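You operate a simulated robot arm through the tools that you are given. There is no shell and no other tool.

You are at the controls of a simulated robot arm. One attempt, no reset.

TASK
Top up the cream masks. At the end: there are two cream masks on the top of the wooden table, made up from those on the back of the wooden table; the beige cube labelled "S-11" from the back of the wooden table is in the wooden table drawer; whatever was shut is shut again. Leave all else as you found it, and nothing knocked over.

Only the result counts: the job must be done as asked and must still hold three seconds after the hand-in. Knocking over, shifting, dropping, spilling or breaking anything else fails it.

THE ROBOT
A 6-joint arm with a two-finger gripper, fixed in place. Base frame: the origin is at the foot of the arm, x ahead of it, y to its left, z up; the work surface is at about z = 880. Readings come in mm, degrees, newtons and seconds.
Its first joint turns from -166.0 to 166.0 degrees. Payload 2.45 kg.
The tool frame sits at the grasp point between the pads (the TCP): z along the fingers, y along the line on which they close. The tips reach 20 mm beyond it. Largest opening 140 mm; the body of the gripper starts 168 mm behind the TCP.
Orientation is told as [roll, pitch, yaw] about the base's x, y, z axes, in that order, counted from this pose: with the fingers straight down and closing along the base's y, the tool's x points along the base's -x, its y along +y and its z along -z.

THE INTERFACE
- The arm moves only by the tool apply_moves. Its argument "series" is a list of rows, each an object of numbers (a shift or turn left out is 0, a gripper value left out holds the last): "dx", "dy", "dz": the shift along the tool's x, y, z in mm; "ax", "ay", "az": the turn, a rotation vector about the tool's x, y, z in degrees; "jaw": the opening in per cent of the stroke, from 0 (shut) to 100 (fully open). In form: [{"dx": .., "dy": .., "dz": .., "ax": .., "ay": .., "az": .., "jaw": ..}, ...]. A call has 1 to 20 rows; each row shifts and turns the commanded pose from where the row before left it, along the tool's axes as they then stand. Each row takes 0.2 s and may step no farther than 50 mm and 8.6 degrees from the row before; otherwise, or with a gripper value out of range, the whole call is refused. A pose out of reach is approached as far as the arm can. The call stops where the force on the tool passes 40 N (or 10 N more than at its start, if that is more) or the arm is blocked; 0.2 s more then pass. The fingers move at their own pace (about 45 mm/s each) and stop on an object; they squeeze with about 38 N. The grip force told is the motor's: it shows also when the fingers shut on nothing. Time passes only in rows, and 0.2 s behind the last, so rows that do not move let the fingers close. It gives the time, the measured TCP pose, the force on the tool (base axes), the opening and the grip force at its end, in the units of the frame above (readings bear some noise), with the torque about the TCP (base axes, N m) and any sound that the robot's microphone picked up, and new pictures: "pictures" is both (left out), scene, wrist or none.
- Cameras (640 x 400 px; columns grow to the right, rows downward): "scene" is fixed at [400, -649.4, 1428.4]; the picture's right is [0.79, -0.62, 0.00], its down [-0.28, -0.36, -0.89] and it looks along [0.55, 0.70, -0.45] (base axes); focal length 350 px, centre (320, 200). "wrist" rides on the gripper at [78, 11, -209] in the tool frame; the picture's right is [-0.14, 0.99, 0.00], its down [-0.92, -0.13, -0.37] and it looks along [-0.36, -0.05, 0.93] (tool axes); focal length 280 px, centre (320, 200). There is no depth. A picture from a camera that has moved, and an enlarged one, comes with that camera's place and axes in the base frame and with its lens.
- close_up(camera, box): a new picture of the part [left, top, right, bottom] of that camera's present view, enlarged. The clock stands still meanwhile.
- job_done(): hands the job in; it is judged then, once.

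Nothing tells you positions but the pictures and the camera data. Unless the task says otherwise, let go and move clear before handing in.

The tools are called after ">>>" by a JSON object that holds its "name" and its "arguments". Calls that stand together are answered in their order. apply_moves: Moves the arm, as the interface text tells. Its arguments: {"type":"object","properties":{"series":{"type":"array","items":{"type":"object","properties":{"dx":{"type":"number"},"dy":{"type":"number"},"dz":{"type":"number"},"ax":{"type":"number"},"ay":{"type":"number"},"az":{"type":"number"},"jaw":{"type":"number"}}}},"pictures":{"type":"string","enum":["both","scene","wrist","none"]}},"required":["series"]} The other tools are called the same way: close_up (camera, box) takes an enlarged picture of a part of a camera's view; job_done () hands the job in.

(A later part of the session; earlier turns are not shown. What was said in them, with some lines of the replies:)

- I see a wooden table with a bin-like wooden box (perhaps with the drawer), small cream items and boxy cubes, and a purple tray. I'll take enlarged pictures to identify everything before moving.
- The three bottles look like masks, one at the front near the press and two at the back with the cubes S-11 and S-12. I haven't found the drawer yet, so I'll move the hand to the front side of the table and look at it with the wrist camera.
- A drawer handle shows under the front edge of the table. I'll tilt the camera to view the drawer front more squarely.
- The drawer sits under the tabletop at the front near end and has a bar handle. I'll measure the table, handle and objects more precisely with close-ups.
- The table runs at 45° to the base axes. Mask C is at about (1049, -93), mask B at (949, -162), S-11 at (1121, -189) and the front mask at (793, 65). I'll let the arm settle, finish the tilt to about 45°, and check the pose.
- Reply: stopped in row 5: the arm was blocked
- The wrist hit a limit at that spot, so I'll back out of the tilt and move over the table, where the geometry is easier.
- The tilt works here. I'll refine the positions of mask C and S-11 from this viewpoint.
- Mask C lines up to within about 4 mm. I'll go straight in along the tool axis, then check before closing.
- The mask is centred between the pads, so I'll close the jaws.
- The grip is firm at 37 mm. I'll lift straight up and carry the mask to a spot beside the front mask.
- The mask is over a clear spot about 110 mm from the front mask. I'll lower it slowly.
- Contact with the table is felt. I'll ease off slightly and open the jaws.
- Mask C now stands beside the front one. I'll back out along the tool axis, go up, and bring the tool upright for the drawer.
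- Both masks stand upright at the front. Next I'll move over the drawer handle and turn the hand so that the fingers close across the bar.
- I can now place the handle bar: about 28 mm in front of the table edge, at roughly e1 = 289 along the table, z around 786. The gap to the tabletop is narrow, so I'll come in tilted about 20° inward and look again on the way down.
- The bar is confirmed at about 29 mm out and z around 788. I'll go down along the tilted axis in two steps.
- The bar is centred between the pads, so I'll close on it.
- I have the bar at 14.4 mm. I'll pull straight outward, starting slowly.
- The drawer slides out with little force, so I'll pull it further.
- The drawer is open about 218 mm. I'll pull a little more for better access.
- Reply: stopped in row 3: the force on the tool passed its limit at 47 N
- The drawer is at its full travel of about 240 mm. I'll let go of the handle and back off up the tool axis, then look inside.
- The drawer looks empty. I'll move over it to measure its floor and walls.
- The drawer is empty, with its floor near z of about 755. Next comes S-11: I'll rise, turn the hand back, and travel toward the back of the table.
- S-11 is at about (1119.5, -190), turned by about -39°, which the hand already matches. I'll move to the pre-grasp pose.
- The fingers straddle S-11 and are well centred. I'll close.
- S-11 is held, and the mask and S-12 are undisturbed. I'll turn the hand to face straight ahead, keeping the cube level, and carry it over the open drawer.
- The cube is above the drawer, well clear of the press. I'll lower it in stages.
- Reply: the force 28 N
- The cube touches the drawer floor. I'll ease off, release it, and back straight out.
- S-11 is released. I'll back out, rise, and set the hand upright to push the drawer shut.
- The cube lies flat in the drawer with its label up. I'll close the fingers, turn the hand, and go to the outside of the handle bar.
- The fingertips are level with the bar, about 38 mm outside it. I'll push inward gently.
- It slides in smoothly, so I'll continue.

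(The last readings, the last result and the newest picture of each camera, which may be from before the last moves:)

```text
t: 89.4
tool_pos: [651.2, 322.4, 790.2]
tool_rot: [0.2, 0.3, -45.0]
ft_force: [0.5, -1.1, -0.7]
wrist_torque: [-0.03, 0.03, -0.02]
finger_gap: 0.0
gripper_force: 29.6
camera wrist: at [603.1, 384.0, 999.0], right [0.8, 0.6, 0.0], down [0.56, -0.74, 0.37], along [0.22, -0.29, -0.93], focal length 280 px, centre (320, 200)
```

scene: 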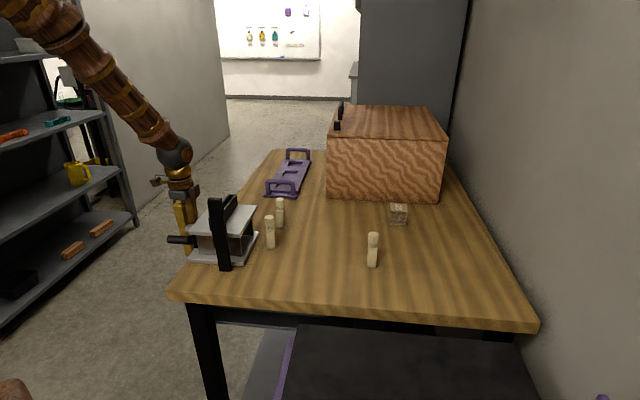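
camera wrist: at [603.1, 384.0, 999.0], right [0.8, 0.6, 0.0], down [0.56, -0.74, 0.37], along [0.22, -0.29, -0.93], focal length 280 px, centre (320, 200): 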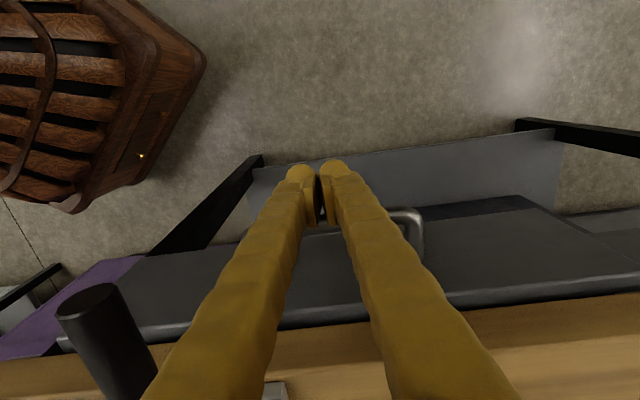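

Only about 28 mm remain. I'll push the last stretch slowly until it seats.

>>> {"name": "apply_moves", "arguments": {"series": [{"dx": -5}, {"dx": -5}, {"dx": -5}, {"dx": -4}, {"dx": -3}, {"dx": -2}, {"dx": -2}, {}], "pictures": "none"}}

```text
t: 91.2
tool_pos: [670.1, 302.5, 790.4]
tool_rot: [0.2, 0.2, -45.0]
ft_force: [0.1, -1.1, 0.2]
wrist_torque: [0.03, 0.03, -0.02]
finger_gap: 0.1
gripper_force: 29.2
```

>>> {"name": "apply_moves", "arguments": {"series": [{"dx": -1.5}, {"dx": -1.5}, {"dx": -1}, {"dx": -1}, {"dx": -1}, {}], "pictures": "wrist"}}

```text
t: 92.0
tool_pos: [668.9, 301.7, 789.6]
tool_rot: [0.0, 0.3, -44.9]
ft_force: [-4.1, 6.4, -3.1]
wrist_torque: [0.06, 0.05, 0.05]
finger_gap: 6.1
gripper_force: 28.8
stopped in row 3: the force on the tool passed its limit at 44 N (the readings are from after the stop); the commanded pose is now the measured one
camera wrist: at [622.2, 363.8, 998.8], right [0.8, 0.6, 0.0], down [0.56, -0.74, 0.36], along [0.22, -0.29, -0.93], focal length 280 px, centre (320, 200)
```

wrist: 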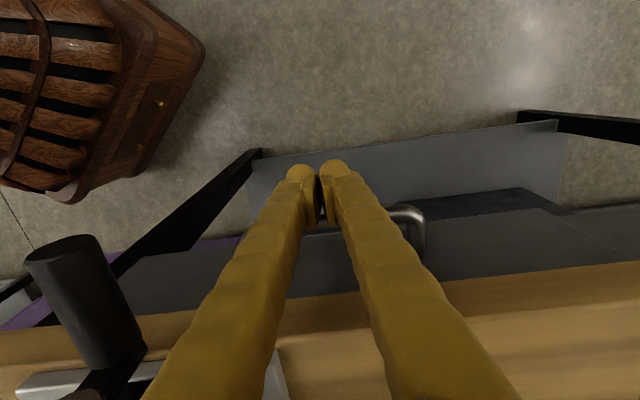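

The push met a firm stop right at the bar's original position, so the drawer should be seated. I'll back away and check.

>>> {"name": "apply_moves", "arguments": {"series": [{"dx": 5}, {"dx": 15}, {"dx": 25}, {"dx": 25}, {"dz": -40}, {"dz": -45}, {"dz": -45}, {"dz": -45}, {"dz": -45}, {"dz": -45}, {"dz": -45}, {}, {}], "pictures": "both"}}

```text
t: 94.8
tool_pos: [620.9, 350.1, 1099.7]
tool_rot: [0.0, 0.4, -45.0]
ft_force: [-0.1, 0.0, 0.0]
wrist_torque: [0.03, -0.02, 0.0]
finger_gap: 0.0
gripper_force: 29.2
camera wrist: at [573.1, 411.3, 1309.3], right [0.8, 0.6, 0.0], down [0.56, -0.74, 0.36], along [0.22, -0.29, -0.93], focal length 280 px, centre (320, 200)
```

scene: 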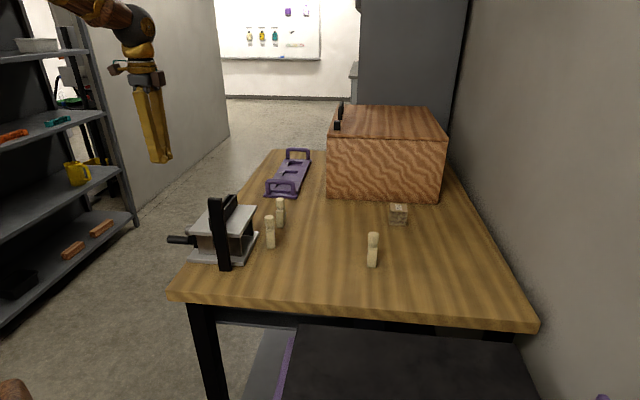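
wrist: 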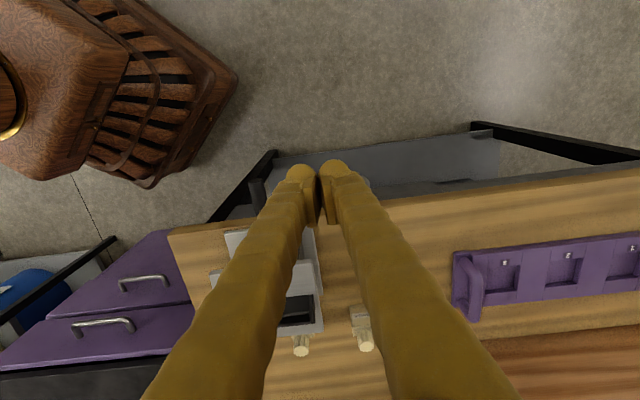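

The drawer looks shut in the scene view. I'll return to the earlier viewing pose above the handle to compare it with the picture before opening.

>>> {"name": "apply_moves", "arguments": {"series": [{"dx": -38, "dy": 1, "dz": -17, "jaw": 55}, {"dx": -38, "dy": 1, "dz": -16}, {"az": -8.2}, {"az": -8.2}, {"az": -8.2}, {"az": -8.2}, {"az": -8.2}, {"az": -8.2}, {"az": -8.2}, {"az": -8.2}, {"az": -8.2}, {"az": -8.2}, {"az": -8}, {}, {}], "pictures": "wrist"}}

>>> {"name": "close_up", "arguments": {"camera": "wrist", "box": [250, 70, 370, 190]}}

```text
t: 98.0
tool_pos: [677.4, 298.9, 1132.7]
tool_rot: [0.3, -0.1, 45.0]
ft_force: [-0.7, -0.3, 0.8]
wrist_torque: [-0.03, -0.03, 0.02]
finger_gap: 77.1
gripper_force: 0.1
camera wrist: at [613.9, 249.8, 1341.5], right [-0.6, 0.8, 0.0], down [0.74, 0.56, 0.37], along [0.29, 0.23, -0.93], focal length 280 px, centre (320, 200)
```

wrist: 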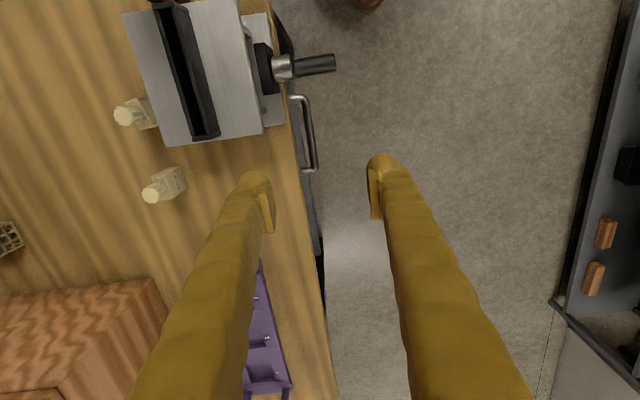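

```text
3.33 times, centred on (310, 130) of wrist
camera zoom: at [613.9, 249.8, 1341.5], right [-0.6, 0.8, 0.0], down [0.74, 0.56, 0.37], along [0.29, 0.23, -0.93], focal length 935 px, centre (353, 433)
```

zoom: 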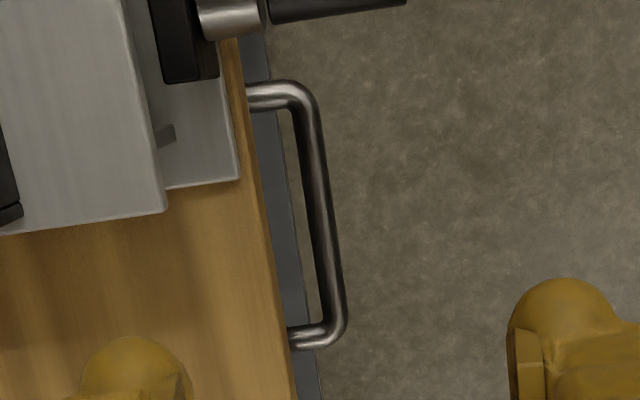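

The handle and table edge match the picture from before the drawer was opened. I'll do a last check of the masks and the back of the table.

>>> {"name": "close_up", "arguments": {"camera": "scene", "box": [160, 180, 300, 280]}}

>>> {"name": "close_up", "arguments": {"camera": "scene", "box": [340, 180, 460, 280]}}

>>> {"name": "close_up", "arguments": {"camera": "scene", "box": [240, 130, 460, 280]}}

```text
4.00 times, centred on (230, 230) of scene
camera zoom: at [400.0, -649.4, 1428.4], right [0.79, -0.62, 0.0], down [-0.28, -0.36, -0.89], along [0.55, 0.7, -0.45], focal length 1400 px, centre (680, 80)
```

zoom: 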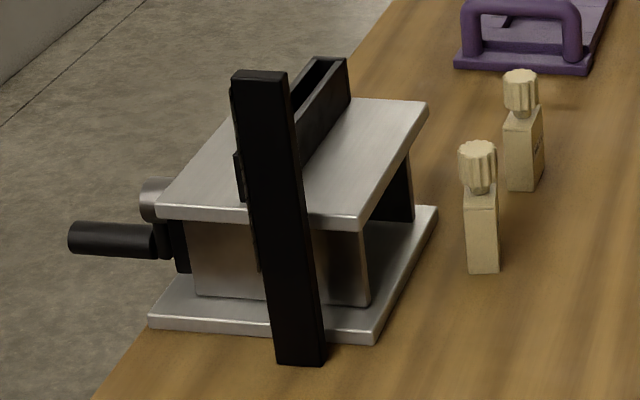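

```text
4.00 times, centred on (400, 230) of scene
camera zoom: at [400.0, -649.4, 1428.4], right [0.79, -0.62, 0.0], down [-0.28, -0.36, -0.89], along [0.55, 0.7, -0.45], focal length 1400 px, centre (0, 80)
```

zoom: 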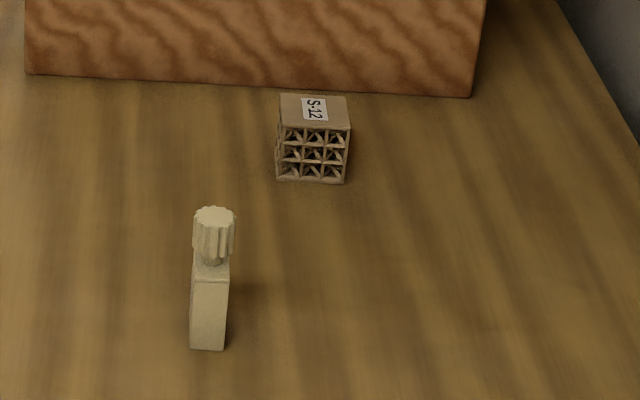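

```text
2.67 times, centred on (350, 205) of scene
camera zoom: at [400.0, -649.4, 1428.4], right [0.79, -0.62, 0.0], down [-0.28, -0.36, -0.89], along [0.55, 0.7, -0.45], focal length 934 px, centre (240, 187)
```

zoom: 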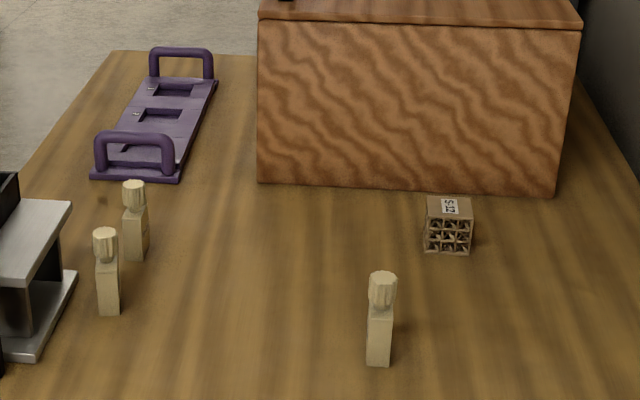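

Two masks stand on the front part of the table top. S-11 is in the shut drawer. The remaining back mask, S-12, the press, the tray and the box are where they were, and the gripper is empty and clear, so I'm handing the job in.

>>> {"name": "job_done", "arguments": {}}

```text
The job is handed in.
```

The job is handed in. I don't have the judge's verdict, but everything looked right in my last pictures:

- **Masks:** I moved one mask from the back of the table to stand upright about 110 mm from the one already at the front. I took "the top of the wooden table" to mean that front area. One mask is still at the back, untouched.
- **Cube S-11:** It lies flat in the wooden table drawer, label up.
- **Drawer:** I pushed it shut until it met a firm stop. The handle sits in the same place relative to the table edge as before I opened it.
- **Everything else:** S-12, the press, the purple tray and the wooden box look unmoved, and nothing was knocked over. The gripper is empty and clear of the table.
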